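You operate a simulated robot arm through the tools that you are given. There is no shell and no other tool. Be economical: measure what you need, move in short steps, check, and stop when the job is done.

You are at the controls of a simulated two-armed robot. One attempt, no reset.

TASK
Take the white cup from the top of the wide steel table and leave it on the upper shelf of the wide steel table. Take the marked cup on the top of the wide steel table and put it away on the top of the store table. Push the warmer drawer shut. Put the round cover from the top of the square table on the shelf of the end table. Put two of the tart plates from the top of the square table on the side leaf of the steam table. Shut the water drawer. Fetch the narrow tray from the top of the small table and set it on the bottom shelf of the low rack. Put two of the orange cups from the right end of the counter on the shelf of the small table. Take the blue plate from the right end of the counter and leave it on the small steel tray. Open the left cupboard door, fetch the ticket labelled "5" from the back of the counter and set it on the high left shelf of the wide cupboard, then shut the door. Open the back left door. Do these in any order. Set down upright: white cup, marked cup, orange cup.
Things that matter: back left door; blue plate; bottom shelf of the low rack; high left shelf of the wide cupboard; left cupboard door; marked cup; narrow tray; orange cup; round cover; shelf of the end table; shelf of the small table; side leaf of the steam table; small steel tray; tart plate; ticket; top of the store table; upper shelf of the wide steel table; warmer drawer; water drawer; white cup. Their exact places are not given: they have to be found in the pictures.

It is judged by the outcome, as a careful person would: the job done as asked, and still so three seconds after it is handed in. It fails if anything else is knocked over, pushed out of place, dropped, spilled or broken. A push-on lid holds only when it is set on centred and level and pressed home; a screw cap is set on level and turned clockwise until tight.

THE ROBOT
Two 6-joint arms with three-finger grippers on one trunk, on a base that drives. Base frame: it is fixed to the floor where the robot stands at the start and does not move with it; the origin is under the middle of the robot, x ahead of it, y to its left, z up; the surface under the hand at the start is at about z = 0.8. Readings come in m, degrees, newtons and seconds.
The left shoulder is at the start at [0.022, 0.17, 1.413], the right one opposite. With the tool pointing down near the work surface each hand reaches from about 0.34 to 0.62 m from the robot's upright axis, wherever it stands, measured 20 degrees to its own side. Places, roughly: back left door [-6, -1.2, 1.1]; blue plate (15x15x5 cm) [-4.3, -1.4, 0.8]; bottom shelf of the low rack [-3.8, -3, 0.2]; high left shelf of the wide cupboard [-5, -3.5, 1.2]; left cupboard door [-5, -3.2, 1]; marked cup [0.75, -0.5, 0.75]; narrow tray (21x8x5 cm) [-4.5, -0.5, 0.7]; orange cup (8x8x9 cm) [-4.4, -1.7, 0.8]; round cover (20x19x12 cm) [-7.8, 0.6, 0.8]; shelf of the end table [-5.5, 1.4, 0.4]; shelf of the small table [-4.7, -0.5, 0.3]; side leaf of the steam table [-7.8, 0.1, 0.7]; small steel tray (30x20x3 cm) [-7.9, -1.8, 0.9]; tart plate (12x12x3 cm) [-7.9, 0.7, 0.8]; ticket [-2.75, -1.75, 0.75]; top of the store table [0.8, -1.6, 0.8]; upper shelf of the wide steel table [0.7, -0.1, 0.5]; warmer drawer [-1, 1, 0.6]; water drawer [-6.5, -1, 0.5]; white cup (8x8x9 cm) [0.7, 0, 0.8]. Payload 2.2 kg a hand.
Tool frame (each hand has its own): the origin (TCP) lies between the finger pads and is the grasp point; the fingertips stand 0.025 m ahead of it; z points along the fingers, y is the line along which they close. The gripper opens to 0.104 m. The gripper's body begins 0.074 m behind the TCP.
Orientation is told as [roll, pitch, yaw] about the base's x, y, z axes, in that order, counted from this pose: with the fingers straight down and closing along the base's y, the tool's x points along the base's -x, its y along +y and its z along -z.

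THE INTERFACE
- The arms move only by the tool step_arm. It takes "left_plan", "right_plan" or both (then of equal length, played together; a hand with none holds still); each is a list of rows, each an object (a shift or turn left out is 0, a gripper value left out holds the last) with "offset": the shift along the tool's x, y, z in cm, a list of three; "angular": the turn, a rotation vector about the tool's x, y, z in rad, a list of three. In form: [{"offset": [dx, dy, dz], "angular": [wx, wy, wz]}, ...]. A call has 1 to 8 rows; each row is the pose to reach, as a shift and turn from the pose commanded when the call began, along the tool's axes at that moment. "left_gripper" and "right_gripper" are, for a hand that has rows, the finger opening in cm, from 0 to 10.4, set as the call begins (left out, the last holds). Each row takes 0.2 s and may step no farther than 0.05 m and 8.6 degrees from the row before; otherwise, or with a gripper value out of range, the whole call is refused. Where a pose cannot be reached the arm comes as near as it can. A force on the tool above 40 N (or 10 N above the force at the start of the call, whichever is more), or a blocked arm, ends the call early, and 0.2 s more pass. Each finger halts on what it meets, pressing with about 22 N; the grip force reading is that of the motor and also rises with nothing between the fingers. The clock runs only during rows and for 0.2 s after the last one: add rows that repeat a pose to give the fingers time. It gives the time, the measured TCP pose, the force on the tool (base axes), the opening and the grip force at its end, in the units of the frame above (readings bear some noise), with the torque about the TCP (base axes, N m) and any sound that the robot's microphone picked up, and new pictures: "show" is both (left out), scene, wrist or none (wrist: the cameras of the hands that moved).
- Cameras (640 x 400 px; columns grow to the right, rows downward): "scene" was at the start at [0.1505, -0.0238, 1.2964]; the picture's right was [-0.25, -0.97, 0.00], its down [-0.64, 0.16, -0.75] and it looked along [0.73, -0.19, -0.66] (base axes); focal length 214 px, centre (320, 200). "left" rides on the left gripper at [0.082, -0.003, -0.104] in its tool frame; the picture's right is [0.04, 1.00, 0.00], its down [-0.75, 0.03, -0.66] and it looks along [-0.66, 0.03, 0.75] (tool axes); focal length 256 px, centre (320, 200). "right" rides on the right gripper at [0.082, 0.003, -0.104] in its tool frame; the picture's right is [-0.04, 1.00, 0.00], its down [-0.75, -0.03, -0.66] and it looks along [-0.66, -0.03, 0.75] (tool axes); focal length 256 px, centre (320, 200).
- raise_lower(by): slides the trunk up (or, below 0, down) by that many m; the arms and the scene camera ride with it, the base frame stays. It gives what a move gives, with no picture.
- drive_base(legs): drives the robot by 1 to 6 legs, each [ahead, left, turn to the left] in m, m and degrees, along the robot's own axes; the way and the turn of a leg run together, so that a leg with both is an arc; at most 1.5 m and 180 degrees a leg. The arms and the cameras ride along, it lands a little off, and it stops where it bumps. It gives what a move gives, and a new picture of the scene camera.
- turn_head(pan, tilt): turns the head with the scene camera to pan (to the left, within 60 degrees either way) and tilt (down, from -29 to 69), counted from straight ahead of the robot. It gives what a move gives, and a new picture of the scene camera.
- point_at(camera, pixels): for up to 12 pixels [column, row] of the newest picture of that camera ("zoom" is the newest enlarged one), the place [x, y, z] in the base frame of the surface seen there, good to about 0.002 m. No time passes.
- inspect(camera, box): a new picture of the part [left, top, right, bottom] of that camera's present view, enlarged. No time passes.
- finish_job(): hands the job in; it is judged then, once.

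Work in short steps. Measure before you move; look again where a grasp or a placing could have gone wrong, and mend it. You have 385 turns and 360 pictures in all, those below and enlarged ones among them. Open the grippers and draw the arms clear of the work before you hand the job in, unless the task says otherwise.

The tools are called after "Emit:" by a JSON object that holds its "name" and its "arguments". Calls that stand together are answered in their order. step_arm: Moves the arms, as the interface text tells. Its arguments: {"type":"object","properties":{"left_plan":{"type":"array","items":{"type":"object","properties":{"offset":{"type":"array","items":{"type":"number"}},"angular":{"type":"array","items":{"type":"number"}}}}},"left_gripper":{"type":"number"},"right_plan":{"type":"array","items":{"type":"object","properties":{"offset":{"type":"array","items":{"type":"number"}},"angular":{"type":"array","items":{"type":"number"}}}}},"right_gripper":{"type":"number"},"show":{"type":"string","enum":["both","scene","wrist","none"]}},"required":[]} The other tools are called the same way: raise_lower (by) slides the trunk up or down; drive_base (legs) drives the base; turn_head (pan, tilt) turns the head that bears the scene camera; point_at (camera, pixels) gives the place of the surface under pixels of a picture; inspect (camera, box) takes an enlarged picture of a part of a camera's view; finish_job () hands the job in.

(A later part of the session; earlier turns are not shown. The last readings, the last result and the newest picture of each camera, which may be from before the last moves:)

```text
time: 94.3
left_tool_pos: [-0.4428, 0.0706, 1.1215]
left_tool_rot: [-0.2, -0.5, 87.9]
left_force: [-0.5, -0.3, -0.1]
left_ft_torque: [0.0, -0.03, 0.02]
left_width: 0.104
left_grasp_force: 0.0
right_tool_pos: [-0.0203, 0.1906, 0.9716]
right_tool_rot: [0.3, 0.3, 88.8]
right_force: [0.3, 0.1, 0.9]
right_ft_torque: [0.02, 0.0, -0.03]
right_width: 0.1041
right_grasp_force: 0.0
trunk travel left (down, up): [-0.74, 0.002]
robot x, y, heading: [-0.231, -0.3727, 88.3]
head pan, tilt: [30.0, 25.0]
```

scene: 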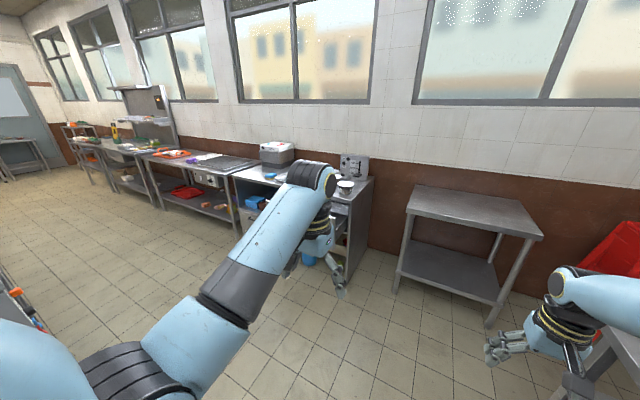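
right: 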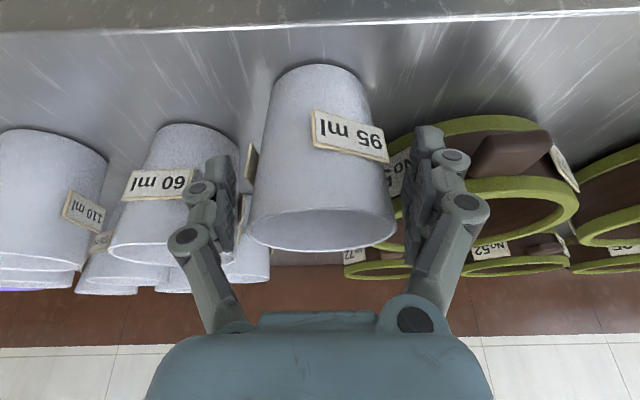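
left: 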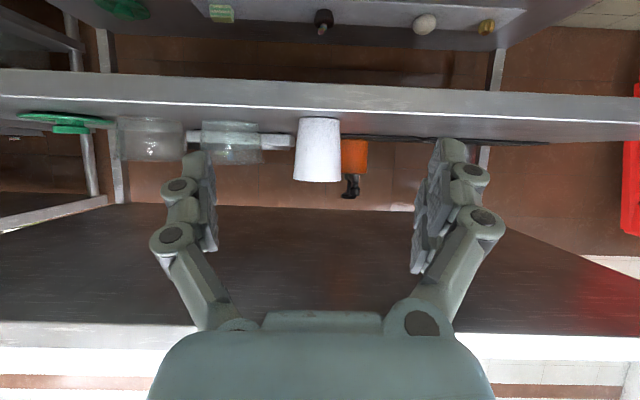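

The warmer stand is at left of centre, hidden by my arm. I drive 0.7 m along −x to face it.

Emit:
{"name": "drive_base", "arguments": {"legs": [[0.1, 0.7, 1.8]]}}

Emit:
{"name": "turn_head", "arguments": {"pan": 0, "tilt": 40}}

```text
time: 98.1
left_tool_pos: [-1.1507, 0.1683, 1.1212]
left_tool_rot: [-0.2, -0.4, 89.9]
left_force: [-0.1, 1.3, 0.0]
left_ft_torque: [0.02, 0.0, -0.02]
left_width: 0.1038
left_grasp_force: 0.0
right_tool_pos: [-0.732, 0.305, 0.9724]
right_tool_rot: [0.2, 0.4, 91.1]
right_force: [0.8, -0.7, 0.2]
right_ft_torque: [0.01, 0.0, -0.01]
right_width: 0.104
right_grasp_force: 0.0
trunk travel left (down, up): [-0.74, 0.002]
robot x, y, heading: [-0.9194, -0.2644, 90.4]
head pan, tilt: [30.0, 25.0]
```

scene: 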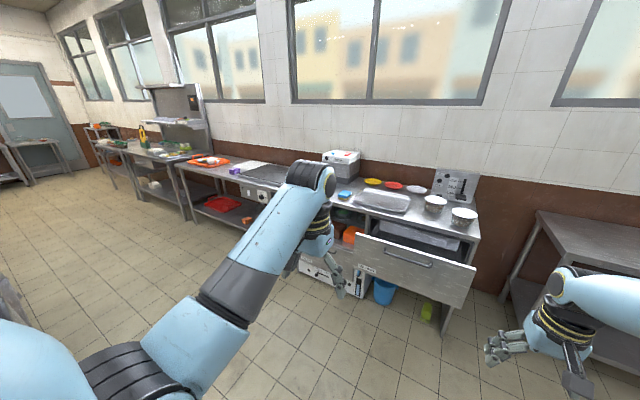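

```text
time: 99.0
left_tool_pos: [-1.1484, 0.1687, 1.1206]
left_tool_rot: [-0.3, -0.5, 90.0]
left_force: [-1.3, 0.7, -0.9]
left_ft_torque: [0.0, 0.03, 0.02]
left_width: 0.1039
left_grasp_force: 0.0
right_tool_pos: [-0.7313, 0.3054, 0.9721]
right_tool_rot: [0.3, 0.2, 91.1]
right_force: [0.2, 0.1, 0.9]
right_ft_torque: [-0.02, -0.02, 0.03]
right_width: 0.1042
right_grasp_force: 0.1
trunk travel left (down, up): [-0.74, 0.002]
robot x, y, heading: [-0.9192, -0.2632, 90.7]
head pan, tilt: [0.0, 40.0]
```

scene: 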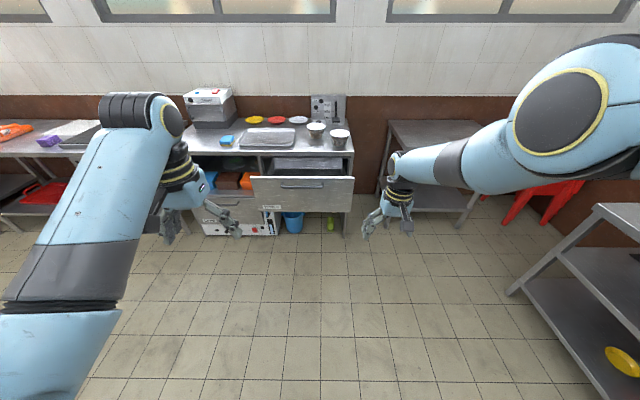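

The open drawer with a bar handle at (303,186) faces me. Measure its front and the table front.

Emit:
{"name": "point_at", "arguments": {"camera": "scene", "pixels": [[255, 195], [350, 195], [303, 186], [303, 200], [303, 178], [320, 165], [300, 152], [225, 200], [345, 158], [232, 150]]}}

Emit:
{"name": "inspect", "arguments": {"camera": "scene", "box": [170, 80, 410, 240]}}

```text
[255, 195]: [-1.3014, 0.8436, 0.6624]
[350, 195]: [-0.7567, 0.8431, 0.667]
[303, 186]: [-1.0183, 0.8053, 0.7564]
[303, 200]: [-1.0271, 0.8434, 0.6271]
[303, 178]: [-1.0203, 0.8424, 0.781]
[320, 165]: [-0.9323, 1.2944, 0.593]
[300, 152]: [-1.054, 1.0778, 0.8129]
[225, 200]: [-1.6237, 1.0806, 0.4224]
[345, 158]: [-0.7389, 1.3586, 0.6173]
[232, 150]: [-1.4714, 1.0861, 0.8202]
```

```text
2.50 times, centred on (290, 160) of scene
```

zoom: 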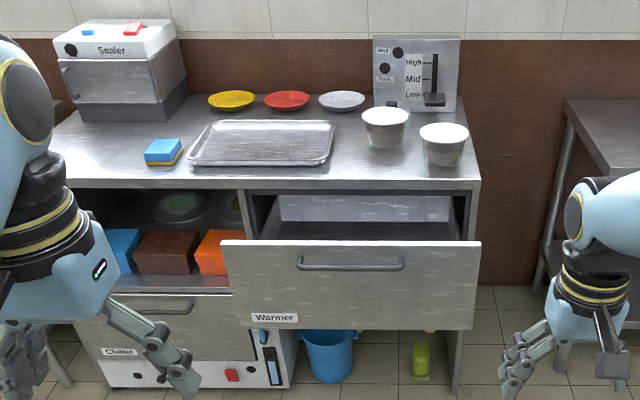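

The "Warmer" drawer front is at y 0.843 and must go to ~1.08. I'll push with the closed right hand: tilt it 60° forward, lower the trunk, and align.

Emit:
{"name": "step_arm", "arguments": {"right_plan": [{"offset": [0, 0, 0], "angular": [0, -0.13, 0]}, {"offset": [0, 0, 0], "angular": [0, -0.26, 0]}, {"offset": [0, 0, 0], "angular": [0, -0.39, 0]}, {"offset": [0, 0, 0], "angular": [0, -0.52, 0]}, {"offset": [0, 0, 0], "angular": [0, -0.65, 0]}, {"offset": [0, 0, 0], "angular": [0, -0.78, 0]}, {"offset": [0, 0, 0], "angular": [0, -0.91, 0]}, {"offset": [0, 0, 0], "angular": [0, -1.04, 0]}], "right_gripper": 0, "show": "none"}}

Emit:
{"name": "raise_lower", "arguments": {"by": -0.31}}

Emit:
{"name": "drive_base", "arguments": {"legs": [[0.2, 0.3, -0.5]]}}

```text
time: 100.8
left_tool_pos: [-1.1486, 0.1669, 1.1217]
left_tool_rot: [-0.3, -0.6, 90.1]
left_force: [-0.6, -0.5, -0.7]
left_ft_torque: [0.01, -0.03, -0.02]
left_width: 0.1037
left_grasp_force: 0.1
right_tool_pos: [-0.7099, 0.3482, 0.9289]
right_tool_rot: [-6.3, -58.0, 91.0]
right_force: [-0.2, 1.1, 0.8]
right_ft_torque: [-0.06, 0.02, -0.03]
right_width: 0.0
right_grasp_force: 21.7
right hand out of reach, approached as far as the arm can: row 1, 2, 3, 4, 5, 6, 7, 8
trunk travel left (down, up): [-0.74, 0.002]
robot x, y, heading: [-0.9202, -0.2657, 90.5]
head pan, tilt: [0.0, 40.0]
```

```text
time: 103.9
left_tool_pos: [-1.149, 0.1646, 0.8015]
left_tool_rot: [-0.2, 0.5, 90.0]
left_force: [-0.5, -0.7, 0.5]
left_ft_torque: [-0.05, 0.03, 0.0]
left_width: 0.104
left_grasp_force: 0.0
right_tool_pos: [-0.7097, 0.3326, 0.5923]
right_tool_rot: [-6.3, -55.4, 91.1]
right_force: [0.5, 0.2, -0.2]
right_ft_torque: [-0.03, -0.02, 0.0]
right_width: 0.0
right_grasp_force: 22.4
trunk travel left (down, up): [-0.43, 0.312]
robot x, y, heading: [-0.9188, -0.266, 90.3]
head pan, tilt: [0.0, 40.0]
```

```text
time: 106.2
left_tool_pos: [-1.4447, 0.3711, 0.7995]
left_tool_rot: [-0.3, 0.5, 89.2]
left_force: [-0.4, -1.1, -0.7]
left_ft_torque: [-0.01, 0.01, 0.0]
left_width: 0.1039
left_grasp_force: 0.0
right_tool_pos: [-1.0012, 0.5331, 0.5919]
right_tool_rot: [-6.2, -55.4, 90.2]
right_force: [0.0, 0.0, 0.2]
right_ft_torque: [-0.03, 0.01, -0.01]
right_width: 0.0
right_grasp_force: 22.2
trunk travel left (down, up): [-0.43, 0.312]
robot x, y, heading: [-1.2237, -0.0619, 89.5]
head pan, tilt: [0.0, 40.0]
```

scene: 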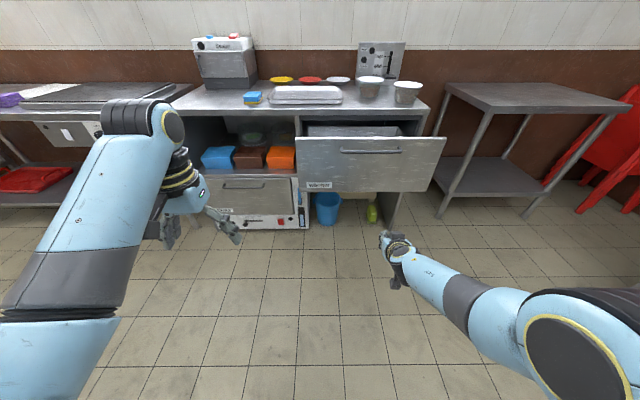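

Raise trunk 9 cm so the fist meets the drawer front at z≈0.68, then drive ahead to push.

Emit:
{"name": "raise_lower", "arguments": {"by": 0.095}}

Emit:
{"name": "drive_base", "arguments": {"legs": [[0.45, 0, 0.5]]}}

```text
time: 107.5
left_tool_pos: [-1.4444, 0.3719, 0.8947]
left_tool_rot: [-0.3, 0.5, 89.2]
left_force: [0.7, 0.1, 1.0]
left_ft_torque: [0.0, 0.02, -0.04]
left_width: 0.1042
left_grasp_force: 0.1
right_tool_pos: [-1.0025, 0.5317, 0.6864]
right_tool_rot: [-6.3, -55.4, 90.2]
right_force: [-0.6, 0.3, 0.3]
right_ft_torque: [0.01, -0.02, 0.02]
right_width: 0.0003
right_grasp_force: 22.4
trunk travel left (down, up): [-0.525, 0.217]
robot x, y, heading: [-1.221, -0.0598, 89.7]
head pan, tilt: [0.0, 40.0]
```

```text
time: 110.3
left_tool_pos: [-1.4462, 0.8226, 0.8959]
left_tool_rot: [-0.2, 0.5, 89.6]
left_force: [-0.2, 1.0, 0.6]
left_ft_torque: [-0.04, 0.01, 0.0]
left_width: 0.1038
left_grasp_force: 0.2
right_tool_pos: [-1.0039, 0.9877, 0.6869]
right_tool_rot: [-6.4, -55.4, 90.6]
right_force: [0.9, 0.0, -1.1]
right_ft_torque: [0.01, 0.02, 0.02]
right_width: 0.0
right_grasp_force: 22.5
trunk travel left (down, up): [-0.525, 0.217]
robot x, y, heading: [-1.2211, 0.3936, 89.9]
head pan, tilt: [0.0, 40.0]
```

scene: 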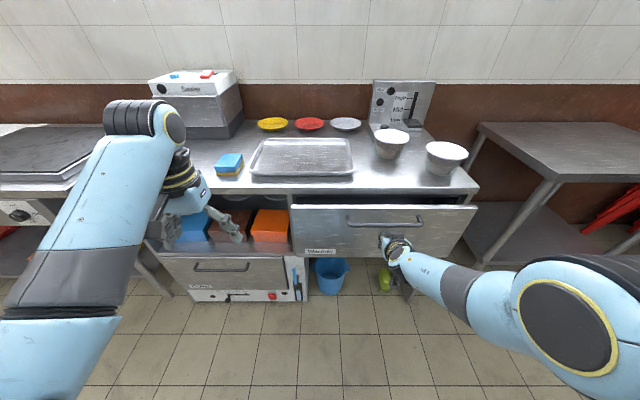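

The drawer slides easily. Push another 0.1 m until it stops.

Emit:
{"name": "drive_base", "arguments": {"legs": [[0.1, 0, 0]]}}

Emit:
{"name": "point_at", "arguments": {"camera": "scene", "pixels": [[300, 235], [465, 240], [250, 265], [350, 240]]}}

```text
time: 111.3
left_tool_pos: [-1.4451, 0.889, 0.895]
left_tool_rot: [-0.3, 0.5, 89.5]
left_force: [-0.1, 0.5, -0.4]
left_ft_torque: [-0.01, 0.02, -0.02]
left_width: 0.104
left_grasp_force: 0.1
right_tool_pos: [-1.005, 1.0497, 0.682]
right_tool_rot: [-6.1, -55.0, 90.4]
right_force: [-1.0, 0.4, -0.1]
right_ft_torque: [-0.02, 0.01, -0.02]
right_width: 0.0
right_grasp_force: 22.4
trunk travel left (down, up): [-0.525, 0.217]
robot x, y, heading: [-1.2185, 0.4566, 90.1]
head pan, tilt: [0.0, 40.0]
stopped in leg 1: the force on the tool passed its limit at 146 N (the readings are from after the stop); the commanded pose is now the measured one
```

scene: 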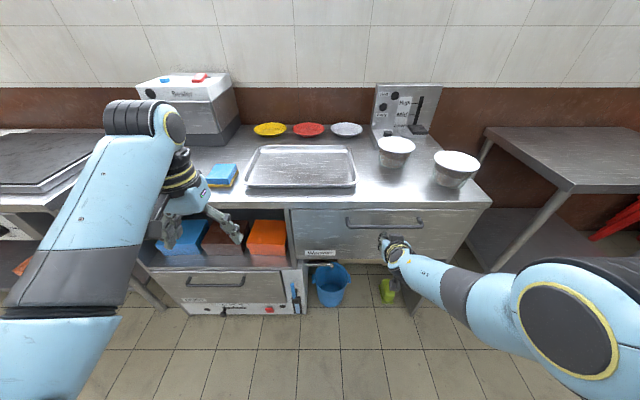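

```text
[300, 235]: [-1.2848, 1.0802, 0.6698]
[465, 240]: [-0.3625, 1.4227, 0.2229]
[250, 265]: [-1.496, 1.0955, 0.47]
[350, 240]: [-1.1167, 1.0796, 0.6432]
```

Drawer is shut (front at y 1.08 flush with the cabinet). Back off 0.45 m and fold the right hand to a carry pose.

Emit:
{"name": "drive_base", "arguments": {"legs": [[-0.5, 0, 0]]}}

Emit:
{"name": "step_arm", "arguments": {"right_plan": [{"offset": [-1.2, 0, -2.6], "angular": [0, 0.12, 0]}, {"offset": [-2.4, 0, -5.3], "angular": [0, 0.24, 0]}, {"offset": [-3.6, 0, -8], "angular": [0, 0.36, 0]}, {"offset": [-4.8, 0, -10.6], "angular": [0, 0.48, 0]}, {"offset": [-6, 0, -13.2], "angular": [0, 0.6, 0]}, {"offset": [-7.2, 0, -15.9], "angular": [0, 0.72, 0]}, {"offset": [-8.4, 0, -18.5], "angular": [0, 0.84, 0]}, {"offset": [-9.6, 0, -21.2], "angular": [0, 0.965, 0]}], "right_gripper": 10.4, "show": "none"}}

Emit:
{"name": "drive_base", "arguments": {"legs": [[0, 0, 90]]}}

Emit:
{"name": "turn_head", "arguments": {"pan": 10, "tilt": 20}}

```text
time: 114.3
left_tool_pos: [-1.4466, 0.3844, 0.8958]
left_tool_rot: [-0.3, 0.4, 90.0]
left_force: [0.0, -0.3, 0.4]
left_ft_torque: [0.02, -0.03, -0.02]
left_width: 0.1039
left_grasp_force: 0.0
right_tool_pos: [-1.0081, 0.5483, 0.6846]
right_tool_rot: [-6.2, -55.0, 90.9]
right_force: [-0.4, -0.5, 0.5]
right_ft_torque: [0.03, -0.01, -0.02]
right_width: 0.0
right_grasp_force: 21.8
trunk travel left (down, up): [-0.525, 0.217]
robot x, y, heading: [-1.2202, -0.0481, 90.3]
head pan, tilt: [0.0, 40.0]
```

scene: 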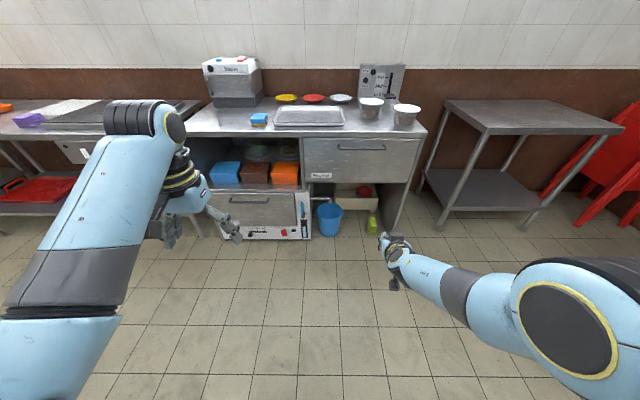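

```text
time: 116.1
left_tool_pos: [-1.4463, 0.3843, 0.8949]
left_tool_rot: [-0.3, 0.5, 89.9]
left_force: [0.2, 0.0, -0.7]
left_ft_torque: [-0.05, 0.03, -0.02]
left_width: 0.1041
left_grasp_force: 0.0
right_tool_pos: [-1.0302, 0.4317, 0.8838]
right_tool_rot: [-3.4, 0.2, 85.9]
right_force: [0.2, 0.0, -1.3]
right_ft_torque: [-0.02, 0.01, 0.05]
right_width: 0.1039
right_grasp_force: 0.1
right hand out of reach, approached as far as the arm can: row 1, 2
trunk travel left (down, up): [-0.525, 0.217]
robot x, y, heading: [-1.2148, -0.0479, 90.7]
head pan, tilt: [0.0, 40.0]
```

```text
time: 120.3
left_tool_pos: [-1.6479, -0.2788, 0.8961]
left_tool_rot: [-0.3, 0.5, -179.6]
left_force: [-0.1, 0.5, 0.0]
left_ft_torque: [0.03, 0.01, 0.0]
left_width: 0.1043
left_grasp_force: 0.0
right_tool_pos: [-1.6973, 0.1392, 0.8839]
right_tool_rot: [-3.5, 0.2, 176.1]
right_force: [0.0, 0.7, -0.6]
right_ft_torque: [-0.03, -0.03, 0.03]
right_width: 0.1039
right_grasp_force: 0.0
trunk travel left (down, up): [-0.525, 0.217]
robot x, y, heading: [-1.2184, -0.0449, -179.1]
head pan, tilt: [0.0, 40.0]
```

scene: 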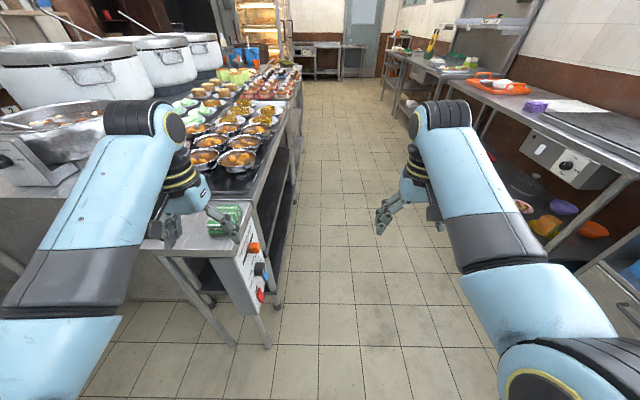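

```text
time: 121.1
left_tool_pos: [-1.648, -0.2777, 0.8953]
left_tool_rot: [-0.3, 0.5, -179.6]
left_force: [-0.7, -0.4, 0.8]
left_ft_torque: [0.01, -0.03, 0.0]
left_width: 0.1042
left_grasp_force: 0.1
right_tool_pos: [-1.6972, 0.1393, 0.8842]
right_tool_rot: [-3.5, 0.1, 176.1]
right_force: [0.4, 0.1, -0.1]
right_ft_torque: [0.0, -0.01, -0.02]
right_width: 0.1039
right_grasp_force: 0.1
trunk travel left (down, up): [-0.525, 0.217]
robot x, y, heading: [-1.2203, -0.0472, -179.3]
head pan, tilt: [10.0, 20.0]
```

scene: 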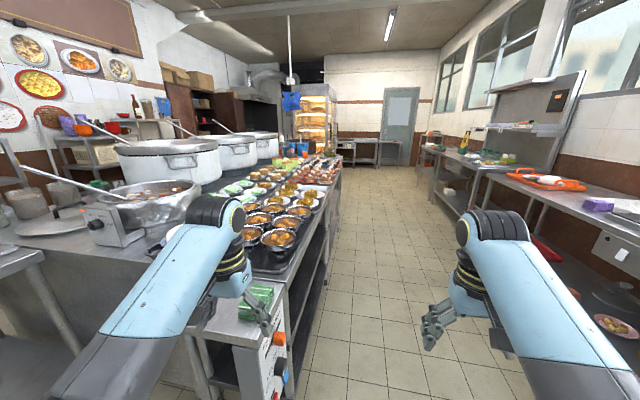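

I see an aisle toward −x with the counter at left. Measure its edges and choose the driving line.

Emit:
{"name": "point_at", "arguments": {"camera": "scene", "pixels": [[270, 295], [300, 260], [335, 180], [255, 290], [500, 185], [590, 260], [430, 150], [375, 160], [340, 142], [425, 125], [300, 135], [160, 220]]}}

Emit:
{"name": "inspect", "arguments": {"camera": "scene", "box": [200, 80, 520, 280]}}

```text
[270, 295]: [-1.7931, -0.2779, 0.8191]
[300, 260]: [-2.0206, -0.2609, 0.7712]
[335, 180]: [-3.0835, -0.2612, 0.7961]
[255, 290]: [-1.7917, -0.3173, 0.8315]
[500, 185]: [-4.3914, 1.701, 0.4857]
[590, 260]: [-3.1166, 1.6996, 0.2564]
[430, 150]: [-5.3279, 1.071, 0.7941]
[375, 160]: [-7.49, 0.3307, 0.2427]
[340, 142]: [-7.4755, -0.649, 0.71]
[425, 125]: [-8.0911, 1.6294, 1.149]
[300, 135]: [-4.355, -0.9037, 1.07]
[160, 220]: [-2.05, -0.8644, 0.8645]
```

```text
2.00 times, centred on (360, 180) of scene
```

zoom: 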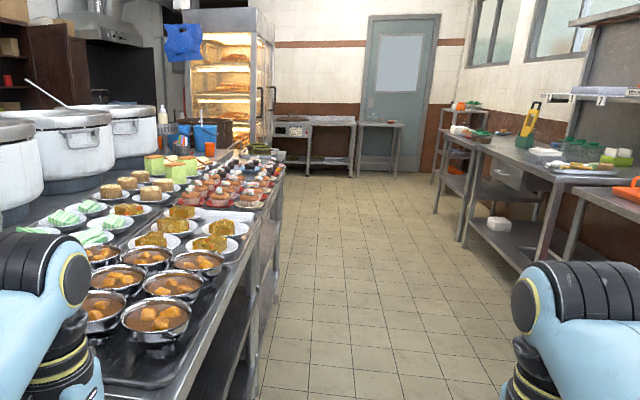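

Aisle spans y −0.26…1.07. I raise the trunk and drive along y≈0.4 toward the far end, in stages.

Emit:
{"name": "raise_lower", "arguments": {"by": 0.2}}

Emit:
{"name": "drive_base", "arguments": {"legs": [[0, -0.45, -0.8], [1.5, 0, 0], [1.4, 0, 0]]}}

```text
time: 123.3
left_tool_pos: [-1.6482, -0.2794, 1.0953]
left_tool_rot: [-0.4, 0.5, -179.7]
left_force: [0.2, 0.9, -0.3]
left_ft_torque: [-0.06, 0.0, 0.0]
left_width: 0.104
left_grasp_force: 0.0
right_tool_pos: [-1.6969, 0.1382, 1.0828]
right_tool_rot: [-3.5, 0.1, 176.2]
right_force: [0.5, -0.7, 0.0]
right_ft_torque: [0.0, 0.02, 0.04]
right_width: 0.104
right_grasp_force: 0.1
trunk travel left (down, up): [-0.725, 0.017]
robot x, y, heading: [-1.2151, -0.0445, -179.4]
head pan, tilt: [10.0, 20.0]
```

```text
time: 139.8
left_tool_pos: [-4.5926, 0.2155, 1.0966]
left_tool_rot: [-0.3, 0.4, 178.0]
left_force: [-0.3, -0.8, 0.2]
left_ft_torque: [-0.01, 0.01, 0.03]
left_width: 0.1042
left_grasp_force: 0.1
right_tool_pos: [-4.6257, 0.6332, 1.0841]
right_tool_rot: [-3.5, 0.1, 174.0]
right_force: [-0.1, 0.1, 0.1]
right_ft_torque: [-0.02, -0.02, -0.01]
right_width: 0.1041
right_grasp_force: 0.1
trunk travel left (down, up): [-0.725, 0.017]
robot x, y, heading: [-4.1547, 0.4263, 178.7]
head pan, tilt: [10.0, 20.0]
```

scene: 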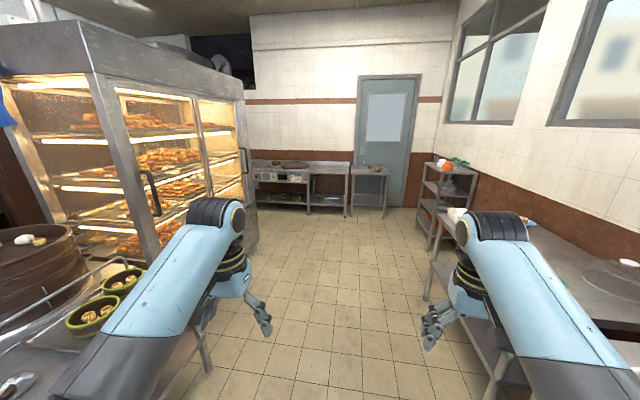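

A lit display case stands at left; measure case, handles, end tables, and scan.

Emit:
{"name": "point_at", "arguments": {"camera": "scene", "pixels": [[153, 190], [245, 160], [120, 170], [215, 150], [40, 150], [300, 178], [370, 168], [445, 190], [440, 210], [240, 230], [470, 170], [70, 270]]}}

Emit:
{"name": "inspect", "arguments": {"camera": "scene", "box": [0, 40, 260, 300]}}

Emit:
{"name": "inspect", "arguments": {"camera": "scene", "box": [240, 120, 520, 290]}}

```text
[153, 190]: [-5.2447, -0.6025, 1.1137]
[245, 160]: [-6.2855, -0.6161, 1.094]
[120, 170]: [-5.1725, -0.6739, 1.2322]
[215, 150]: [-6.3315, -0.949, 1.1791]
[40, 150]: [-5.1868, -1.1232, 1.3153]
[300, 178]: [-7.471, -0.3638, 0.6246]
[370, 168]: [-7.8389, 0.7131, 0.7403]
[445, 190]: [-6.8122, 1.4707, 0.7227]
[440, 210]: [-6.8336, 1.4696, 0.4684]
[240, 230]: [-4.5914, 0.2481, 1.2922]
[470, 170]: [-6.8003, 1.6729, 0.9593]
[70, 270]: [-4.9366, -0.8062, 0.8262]
```

```text
1.54 times, centred on (130, 170) of scene
```

zoom: 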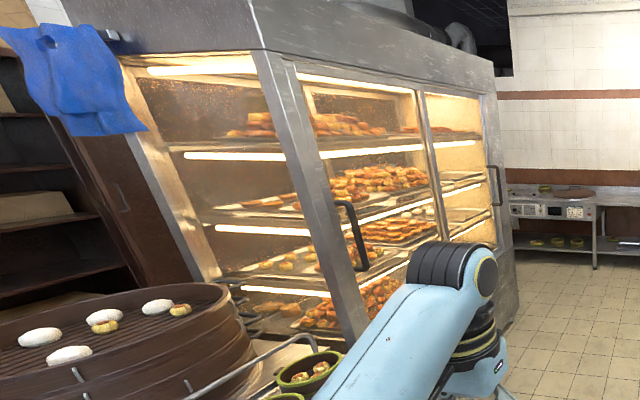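

```text
2.29 times, centred on (380, 205) of scene
```

zoom: 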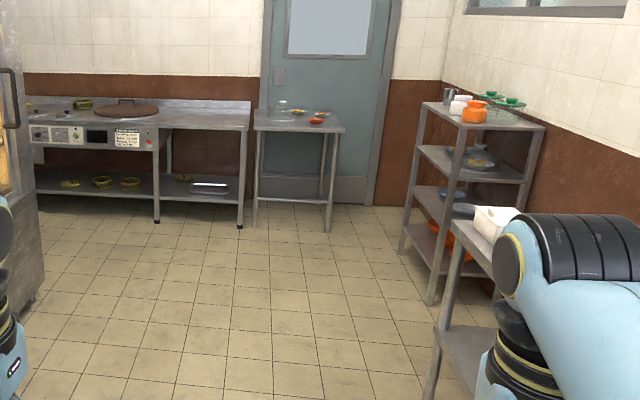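

Square table is at about (-7.8,0.7). Drive to x≈-6.9.

Emit:
{"name": "drive_base", "arguments": {"legs": [[1.4, -0.05, 1], [1.3, -0.15, 0]]}}

Emit:
{"name": "turn_head", "arguments": {"pan": 0, "tilt": 40}}

```text
time: 152.9
left_tool_pos: [-7.2757, 0.4256, 1.0964]
left_tool_rot: [-0.4, 0.6, 178.9]
left_force: [-1.0, 0.8, -0.7]
left_ft_torque: [0.0, -0.02, 0.03]
left_width: 0.1042
left_grasp_force: 0.0
right_tool_pos: [-7.3146, 0.843, 1.084]
right_tool_rot: [-3.5, 0.1, 174.7]
right_force: [-0.2, -0.3, 0.0]
right_ft_torque: [0.0, -0.03, -0.02]
right_width: 0.104
right_grasp_force: 0.1
trunk travel left (down, up): [-0.725, 0.017]
robot x, y, heading: [-6.8416, 0.6441, 179.2]
head pan, tilt: [10.0, 20.0]
```

scene: 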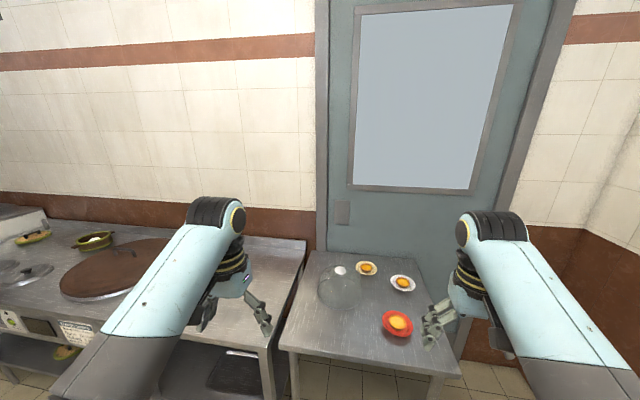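

```text
time: 153.7
left_tool_pos: [-7.2734, 0.427, 1.0958]
left_tool_rot: [-0.3, 0.5, 178.9]
left_force: [0.7, 0.5, -0.2]
left_ft_torque: [0.01, -0.01, 0.04]
left_width: 0.104
left_grasp_force: 0.0
right_tool_pos: [-7.3149, 0.8441, 1.0837]
right_tool_rot: [-3.4, 0.1, 174.7]
right_force: [1.1, -0.2, 0.4]
right_ft_torque: [-0.01, 0.0, -0.01]
right_width: 0.1039
right_grasp_force: 0.0
trunk travel left (down, up): [-0.725, 0.017]
robot x, y, heading: [-6.8366, 0.6458, 179.1]
head pan, tilt: [0.0, 40.0]
```

scene: 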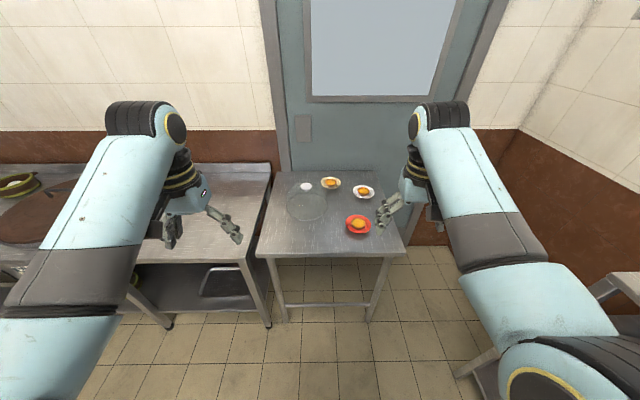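

Table shows the glass dome (307,205; knob 305,186) and three tart plates. Zoom and measure.

Emit:
{"name": "inspect", "arguments": {"camera": "scene", "box": [180, 140, 430, 300]}}

Emit:
{"name": "point_at", "arguments": {"camera": "scene", "pixels": [[305, 186], [307, 205], [288, 208], [325, 208], [307, 219], [331, 183], [364, 191], [358, 224], [300, 240], [262, 252], [225, 190], [255, 215]]}}

```text
2.50 times, centred on (305, 220) of scene
```

zoom: 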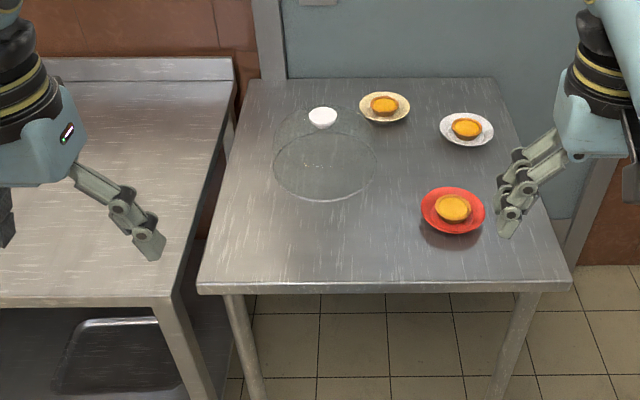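

```text
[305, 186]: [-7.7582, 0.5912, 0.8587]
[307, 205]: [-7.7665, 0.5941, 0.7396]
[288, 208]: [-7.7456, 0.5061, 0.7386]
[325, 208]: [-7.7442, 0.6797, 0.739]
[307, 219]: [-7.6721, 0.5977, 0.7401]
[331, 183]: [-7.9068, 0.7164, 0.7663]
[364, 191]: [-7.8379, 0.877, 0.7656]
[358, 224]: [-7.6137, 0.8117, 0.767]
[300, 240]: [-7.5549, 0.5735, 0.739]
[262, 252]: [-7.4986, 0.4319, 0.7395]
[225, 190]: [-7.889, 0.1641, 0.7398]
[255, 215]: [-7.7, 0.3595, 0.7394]
```

The dome's knob is at (-7.76,0.592,0.86); table z 0.739. I check how the tart plates look from the right wrist camera.

Emit:
{"name": "inspect", "arguments": {"camera": "right", "box": [0, 0, 640, 400]}}

Emit:
{"name": "inspect", "arguments": {"camera": "scene", "box": [300, 165, 410, 250]}}

```text
1.00 times, centred on (320, 200) of right (not enlarged: the box is as wide or as high as the picture)
```

zoom: 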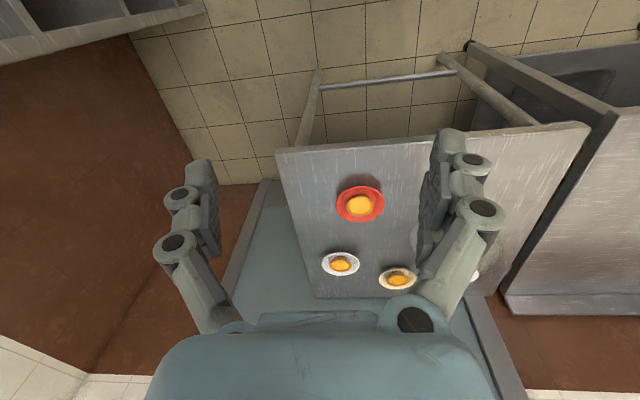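

```text
4.71 times, centred on (355, 208) of scene
```

zoom: 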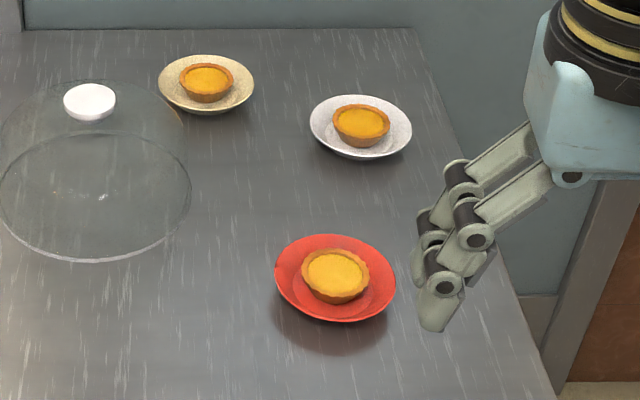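

Measure red plate rim heights and centre on the zoomed picture.

Emit:
{"name": "point_at", "arguments": {"camera": "zoom", "pixels": [[335, 240], [395, 285], [335, 320], [277, 270], [335, 313], [290, 280], [380, 285], [160, 85], [253, 88], [206, 114], [206, 57], [411, 130]]}}

```text
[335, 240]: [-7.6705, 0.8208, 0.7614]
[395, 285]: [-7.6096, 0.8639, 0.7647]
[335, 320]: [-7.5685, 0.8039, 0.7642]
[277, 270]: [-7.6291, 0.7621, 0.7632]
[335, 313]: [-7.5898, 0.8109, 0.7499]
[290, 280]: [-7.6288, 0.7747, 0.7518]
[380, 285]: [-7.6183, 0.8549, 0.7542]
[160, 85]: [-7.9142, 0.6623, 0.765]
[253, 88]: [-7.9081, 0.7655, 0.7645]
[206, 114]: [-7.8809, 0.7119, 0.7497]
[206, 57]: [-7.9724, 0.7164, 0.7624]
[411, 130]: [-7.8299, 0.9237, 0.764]
```

Plate rims are ~10.2 cm across at z 0.764, so I'll pinch the near rim with the hand tilted 40° and the fingers closing in the vertical plane. First straighten the right hand and get the base in place.

Emit:
{"name": "step_arm", "arguments": {"right_plan": [{"offset": [0, 0, 0], "angular": [-0.03, 0, -0.046]}, {"offset": [0, 0, 0], "angular": [-0.061, 0, -0.0925]}, {"offset": [0, 0, 0], "angular": [-0.061, 0, -0.0925]}], "right_gripper": 1.2, "show": "none"}}

Emit:
{"name": "step_arm", "arguments": {"right_plan": [{"offset": [0, 0, 0], "angular": [-0.05, -0.05, 0.123]}, {"offset": [0, 0, 0], "angular": [-0.1, -0.1, 0.247]}, {"offset": [0, 0, 0], "angular": [-0.15, -0.15, 0.37]}, {"offset": [0, 0, 0], "angular": [-0.2, -0.2, 0.494]}, {"offset": [0, 0, 0], "angular": [-0.25, -0.25, 0.618]}, {"offset": [0, 0, 0], "angular": [-0.3, -0.3, 0.7415]}], "show": "none"}}

```text
time: 154.5
left_tool_pos: [-7.2744, 0.4255, 1.0966]
left_tool_rot: [-0.3, 0.5, 178.9]
left_force: [0.2, 0.6, 0.9]
left_ft_torque: [0.01, 0.01, -0.02]
left_width: 0.1041
left_grasp_force: 0.1
right_tool_pos: [-7.3144, 0.8445, 1.0841]
right_tool_rot: [0.0, 0.2, -179.9]
right_force: [-0.3, 0.2, -0.2]
right_ft_torque: [0.02, 0.01, 0.0]
right_width: 0.012
right_grasp_force: 0.1
trunk travel left (down, up): [-0.725, 0.017]
robot x, y, heading: [-6.8391, 0.6489, 179.3]
head pan, tilt: [0.0, 40.0]
```

```text
time: 155.9
left_tool_pos: [-7.2746, 0.4268, 1.0962]
left_tool_rot: [-0.3, 0.5, 178.9]
left_force: [0.1, 0.2, -0.1]
left_ft_torque: [0.04, 0.02, 0.0]
left_width: 0.1042
left_grasp_force: 0.0
right_tool_pos: [-7.314, 0.843, 1.0841]
right_tool_rot: [21.9, -9.1, 135.0]
right_force: [-0.3, 0.0, -0.2]
right_ft_torque: [0.0, 0.01, -0.03]
right_width: 0.012
right_grasp_force: 0.1
trunk travel left (down, up): [-0.725, 0.017]
robot x, y, heading: [-6.8392, 0.6429, 179.6]
head pan, tilt: [0.0, 40.0]
```

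Half way rotated fine. Complete the rotation, and drive 0.12 m ahead.

Emit:
{"name": "step_arm", "arguments": {"right_plan": [{"offset": [0, 0, 0], "angular": [-0.042, -0.042, 0.126]}, {"offset": [0, 0, 0], "angular": [-0.083, -0.083, 0.252]}, {"offset": [0, 0, 0], "angular": [-0.125, -0.125, 0.378]}, {"offset": [0, 0, 0], "angular": [-0.167, -0.167, 0.504]}, {"offset": [0, 0, 0], "angular": [-0.21, -0.21, 0.63]}, {"offset": [0, 0, 0], "angular": [-0.25, -0.25, 0.755]}, {"offset": [0, 0, 0], "angular": [-0.25, -0.25, 0.755]}], "show": "none"}}

Emit:
{"name": "raise_lower", "arguments": {"by": -0.2}}

Emit:
{"name": "drive_base", "arguments": {"legs": [[0.1, 0, 0.4]]}}

```text
time: 157.5
left_tool_pos: [-7.2756, 0.426, 1.096]
left_tool_rot: [-0.3, 0.5, 178.9]
left_force: [-0.7, -0.7, 0.3]
left_ft_torque: [-0.03, 0.03, -0.01]
left_width: 0.1039
left_grasp_force: 0.1
right_tool_pos: [-7.3149, 0.8445, 1.0841]
right_tool_rot: [40.1, 1.5, 90.7]
right_force: [0.2, -0.2, 0.2]
right_ft_torque: [0.03, -0.02, 0.01]
right_width: 0.0117
right_grasp_force: 0.1
trunk travel left (down, up): [-0.725, 0.017]
robot x, y, heading: [-6.8393, 0.6437, 179.0]
head pan, tilt: [0.0, 40.0]
```

```text
time: 159.7
left_tool_pos: [-7.2757, 0.4255, 0.8953]
left_tool_rot: [-0.3, 0.4, 178.9]
left_force: [0.2, 0.8, -0.2]
left_ft_torque: [-0.02, -0.03, 0.04]
left_width: 0.1039
left_grasp_force: 0.0
right_tool_pos: [-7.3149, 0.8448, 0.8843]
right_tool_rot: [40.1, 1.4, 90.7]
right_force: [0.6, 0.0, 0.4]
right_ft_torque: [0.03, 0.01, 0.01]
right_width: 0.0122
right_grasp_force: 0.0
trunk travel left (down, up): [-0.525, 0.217]
robot x, y, heading: [-6.8366, 0.6452, 179.4]
head pan, tilt: [0.0, 40.0]
```

```text
time: 160.8
left_tool_pos: [-7.375, 0.4233, 0.8958]
left_tool_rot: [-0.2, 0.7, 179.4]
left_force: [-0.2, 0.2, 0.3]
left_ft_torque: [-0.01, -0.02, 0.01]
left_width: 0.1038
left_grasp_force: 0.1
right_tool_pos: [-7.4158, 0.8404, 0.883]
right_tool_rot: [40.1, 1.3, 91.3]
right_force: [-0.1, 0.0, -0.5]
right_ft_torque: [-0.01, 0.02, -0.01]
right_width: 0.0117
right_grasp_force: 0.1
trunk travel left (down, up): [-0.525, 0.217]
robot x, y, heading: [-6.9411, 0.6495, 179.6]
head pan, tilt: [0.0, 40.0]
```

scene: 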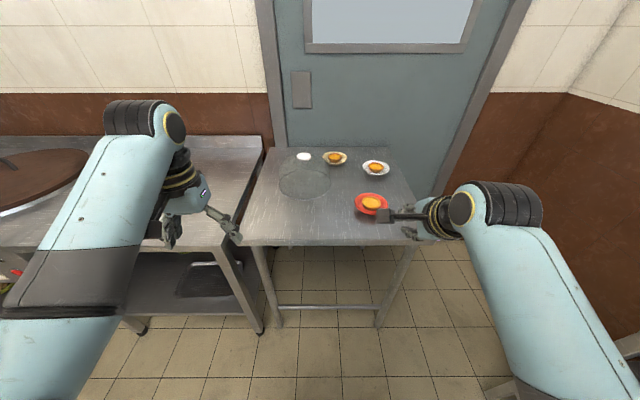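

The hand is oriented well. Re-measure the red plate's rim and go to the pre-grasp point.

Emit:
{"name": "inspect", "arguments": {"camera": "scene", "box": [330, 170, 430, 240]}}

Emit:
{"name": "step_arm", "arguments": {"right_plan": [{"offset": [0.6, 1.0, 3.3]}, {"offset": [1.2, 2.0, 6.6]}, {"offset": [1.8, 3.0, 9.9]}, {"offset": [2.27, 3.96, 13.1]}, {"offset": [2.27, 3.96, 13.1]}], "show": "both"}}

```text
5.71 times, centred on (380, 205) of scene
```

zoom: 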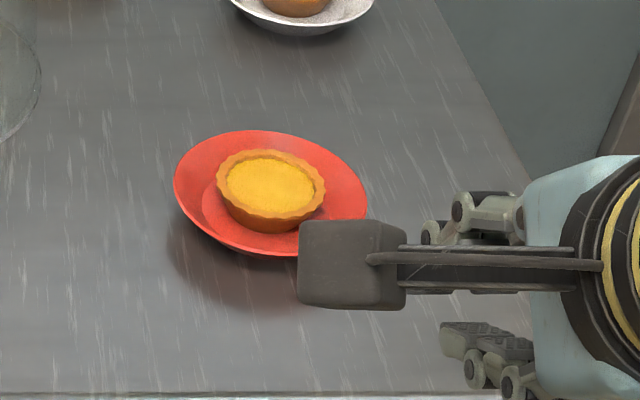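

```text
time: 162.0
left_tool_pos: [-7.3736, 0.4243, 0.8957]
left_tool_rot: [-0.4, 0.5, 179.3]
left_force: [0.9, 0.0, -0.3]
left_ft_torque: [0.03, 0.0, -0.02]
left_width: 0.104
left_grasp_force: 0.0
right_tool_pos: [-7.5311, 0.8164, 0.8098]
right_tool_rot: [40.1, 1.4, 91.2]
right_force: [0.3, 0.2, 0.3]
right_ft_torque: [-0.01, 0.01, -0.01]
right_width: 0.0116
right_grasp_force: 0.0
trunk travel left (down, up): [-0.525, 0.217]
robot x, y, heading: [-6.9399, 0.6477, 179.5]
head pan, tilt: [0.0, 40.0]
```

scene: 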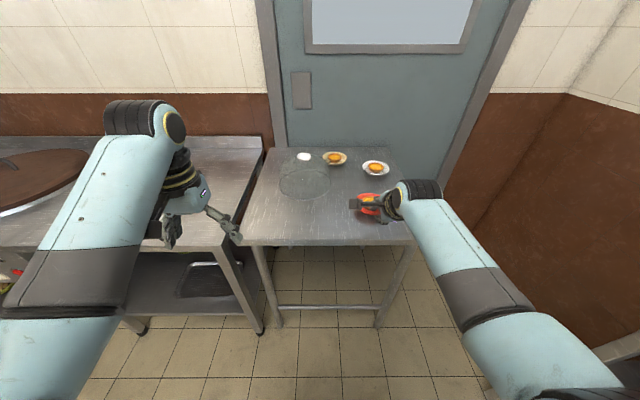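
right: 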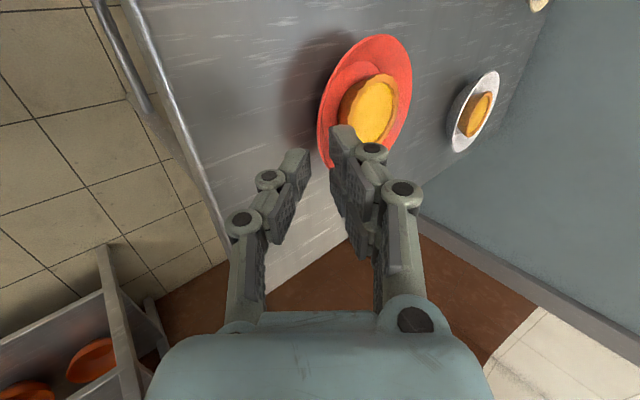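

The rim lies between the fingers at (326,165). Shift 2 mm toward the upper side and advance 3.5 cm, then look.

Emit:
{"name": "step_arm", "arguments": {"right_plan": [{"offset": [0.3, 0.3, 1.5]}, {"offset": [0.3, 0.3, 2.5]}, {"offset": [0.3, 0.3, 3.5]}, {"offset": [0.3, 0.3, 3.5]}], "show": "wrist"}}

```text
time: 163.0
left_tool_pos: [-7.3744, 0.4232, 0.8957]
left_tool_rot: [-0.3, 0.5, 179.3]
left_force: [0.3, 0.3, 0.1]
left_ft_torque: [0.03, 0.0, 0.01]
left_width: 0.1039
left_grasp_force: 0.1
right_tool_pos: [-7.5528, 0.8114, 0.786]
right_tool_rot: [40.1, 1.4, 91.1]
right_force: [0.2, 0.0, 0.3]
right_ft_torque: [0.0, -0.01, -0.01]
right_width: 0.0118
right_grasp_force: 0.1
trunk travel left (down, up): [-0.525, 0.217]
robot x, y, heading: [-6.9423, 0.6453, 179.7]
head pan, tilt: [0.0, 40.0]
```

right: 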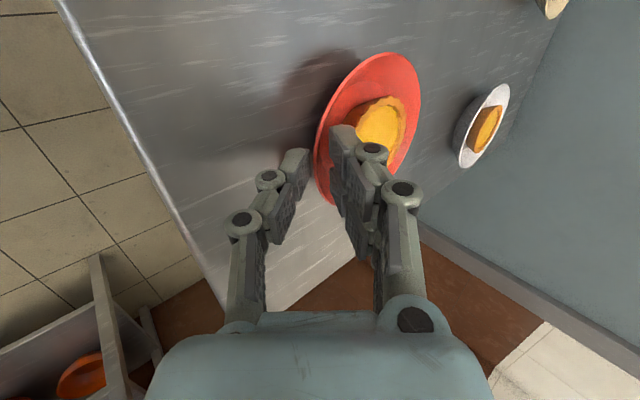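

Rim now between the pads. Advance another 1.5 cm and close.

Emit:
{"name": "step_arm", "arguments": {"right_plan": [{"offset": [0, 0, 0.8]}, {"offset": [0, 0, 1.5]}, {"offset": [0, 0, 1.5]}], "show": "wrist"}}

Emit:
{"name": "step_arm", "arguments": {"right_plan": [{"offset": [0, 0, 0]}, {"offset": [0, 0, 0]}], "right_gripper": 0, "show": "wrist"}}

```text
time: 163.8
left_tool_pos: [-7.3721, 0.4238, 0.8955]
left_tool_rot: [-0.3, 0.3, 179.3]
left_force: [0.0, -0.4, 0.3]
left_ft_torque: [0.04, 0.01, -0.02]
left_width: 0.1041
left_grasp_force: 0.0
right_tool_pos: [-7.5642, 0.8114, 0.7734]
right_tool_rot: [40.3, 1.4, 91.2]
right_force: [1.7, 0.0, 6.8]
right_ft_torque: [-0.03, 0.17, 0.0]
right_width: 0.0142
right_grasp_force: 1.5
trunk travel left (down, up): [-0.525, 0.217]
robot x, y, heading: [-6.9417, 0.6476, 179.7]
head pan, tilt: [0.0, 40.0]
```

right: 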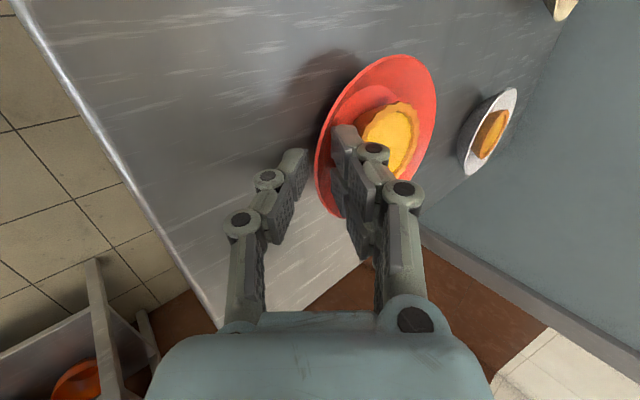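

```text
time: 164.4
left_tool_pos: [-7.372, 0.4238, 0.896]
left_tool_rot: [-0.3, 0.3, 179.3]
left_force: [-0.2, -0.6, 0.4]
left_ft_torque: [-0.02, 0.02, 0.02]
left_width: 0.1041
left_grasp_force: 0.0
right_tool_pos: [-7.564, 0.8113, 0.7752]
right_tool_rot: [40.3, 1.4, 91.2]
right_force: [-3.1, 1.9, 10.4]
right_ft_torque: [-0.04, 0.42, -0.03]
right_width: 0.0098
right_grasp_force: 22.2
trunk travel left (down, up): [-0.525, 0.217]
robot x, y, heading: [-6.9383, 0.6514, 179.9]
head pan, tilt: [0.0, 40.0]
```

right: 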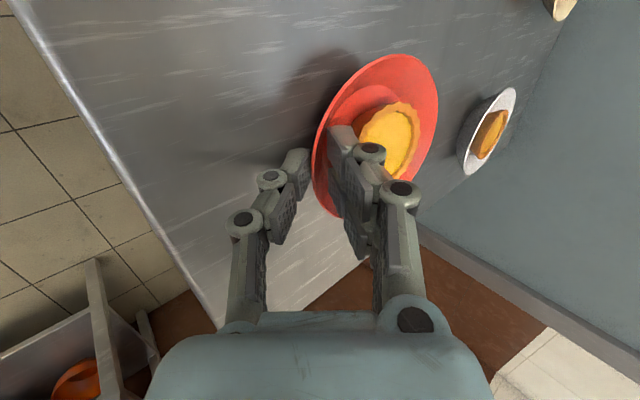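

Gripped (width 9.8 mm). Lift 3 cm and check the plate.

Emit:
{"name": "step_arm", "arguments": {"right_plan": [{"offset": [0, 0.65, -0.77]}, {"offset": [0, 1.3, -1.55]}, {"offset": [0, 1.95, -2.3]}, {"offset": [0, 1.95, -2.3]}], "show": "both"}}

```text
time: 165.4
left_tool_pos: [-7.3736, 0.4243, 0.8959]
left_tool_rot: [-0.2, 0.5, 179.3]
left_force: [-0.8, 0.5, 0.1]
left_ft_torque: [0.03, -0.01, 0.0]
left_width: 0.104
left_grasp_force: 0.1
right_tool_pos: [-7.5649, 0.8116, 0.8037]
right_tool_rot: [40.0, 1.5, 91.2]
right_force: [0.2, -0.4, -1.1]
right_ft_torque: [0.0, -0.07, 0.01]
right_width: 0.0096
right_grasp_force: 22.0
trunk travel left (down, up): [-0.525, 0.217]
robot x, y, heading: [-6.9391, 0.6469, 179.7]
head pan, tilt: [0.0, 40.0]
```

scene: 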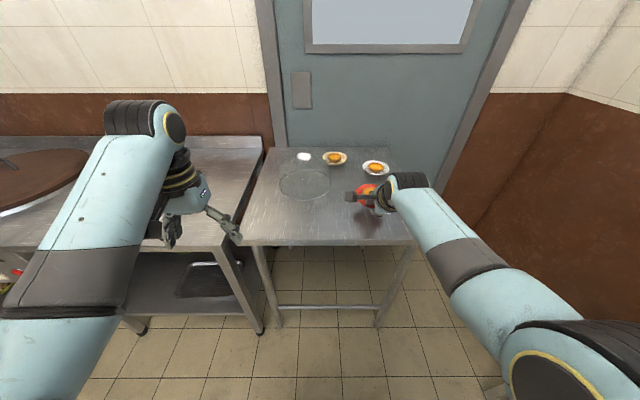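
right: 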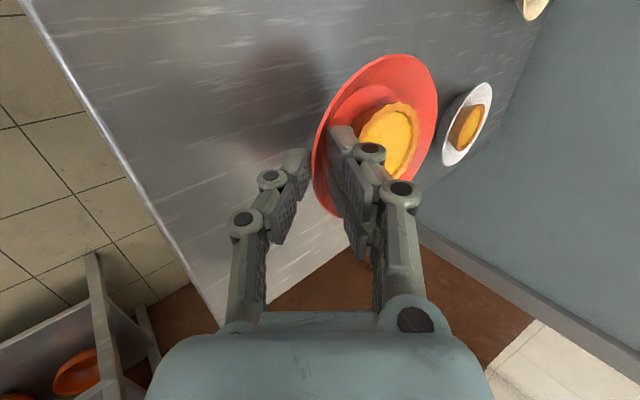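

Plate held firmly and level. Raise trunk 0.12 m to clear the dome and strafe left 0.6 m to the steam table's leaf.

Emit:
{"name": "raise_lower", "arguments": {"by": 0.13}}

Emit:
{"name": "drive_base", "arguments": {"legs": [[0, 0.62, 0]]}}

```text
time: 167.0
left_tool_pos: [-7.374, 0.4242, 1.0253]
left_tool_rot: [-0.3, 0.5, 179.3]
left_force: [1.2, -0.2, -0.6]
left_ft_torque: [0.02, -0.03, 0.02]
left_width: 0.104
left_grasp_force: 0.0
right_tool_pos: [-7.5641, 0.8117, 0.934]
right_tool_rot: [40.0, 1.4, 91.2]
right_force: [-0.1, -0.7, -1.0]
right_ft_torque: [-0.01, -0.05, 0.01]
right_width: 0.0097
right_grasp_force: 22.6
trunk travel left (down, up): [-0.655, 0.087]
robot x, y, heading: [-6.9437, 0.648, 179.8]
head pan, tilt: [0.0, 40.0]
```

```text
time: 170.5
left_tool_pos: [-7.3794, -0.1984, 1.025]
left_tool_rot: [-0.3, 0.5, 179.1]
left_force: [0.3, 0.2, -0.1]
left_ft_torque: [-0.01, -0.01, 0.01]
left_width: 0.1039
left_grasp_force: 0.1
right_tool_pos: [-7.5669, 0.1887, 0.9337]
right_tool_rot: [40.1, 1.3, 90.9]
right_force: [0.9, 0.3, -1.1]
right_ft_torque: [0.0, -0.05, -0.05]
right_width: 0.0095
right_grasp_force: 21.9
trunk travel left (down, up): [-0.655, 0.087]
robot x, y, heading: [-6.943, 0.0253, 179.6]
head pan, tilt: [0.0, 40.0]
```

scene: 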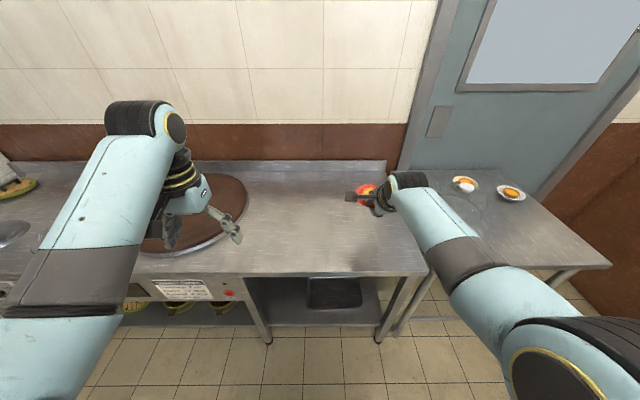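

The plain part right of the control panel is the leaf. Measure its edges.

Emit:
{"name": "point_at", "arguments": {"camera": "scene", "pixels": [[300, 230], [300, 270], [250, 265], [255, 280], [400, 268], [300, 180], [248, 200], [310, 250], [365, 190]]}}

Emit:
{"name": "inspect", "arguments": {"camera": "scene", "box": [140, 150, 460, 350]}}

```text
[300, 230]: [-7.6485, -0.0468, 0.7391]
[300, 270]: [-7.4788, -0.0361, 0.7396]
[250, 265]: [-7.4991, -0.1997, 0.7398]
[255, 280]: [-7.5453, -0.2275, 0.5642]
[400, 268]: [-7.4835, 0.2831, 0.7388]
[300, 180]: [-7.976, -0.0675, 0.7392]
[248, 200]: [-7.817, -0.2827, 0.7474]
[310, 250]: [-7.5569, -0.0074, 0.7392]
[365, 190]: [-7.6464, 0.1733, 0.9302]
```

```text
2.00 times, centred on (300, 250) of scene
```

zoom: 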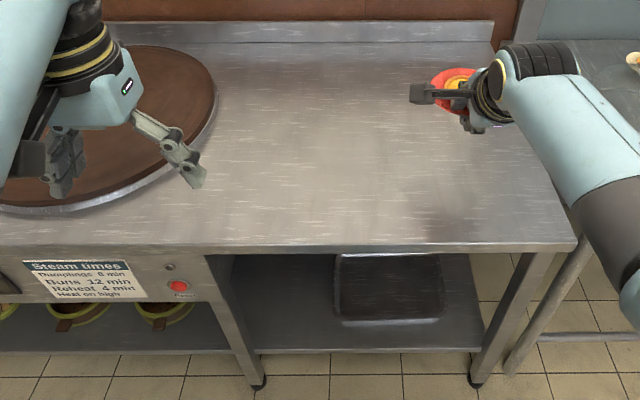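

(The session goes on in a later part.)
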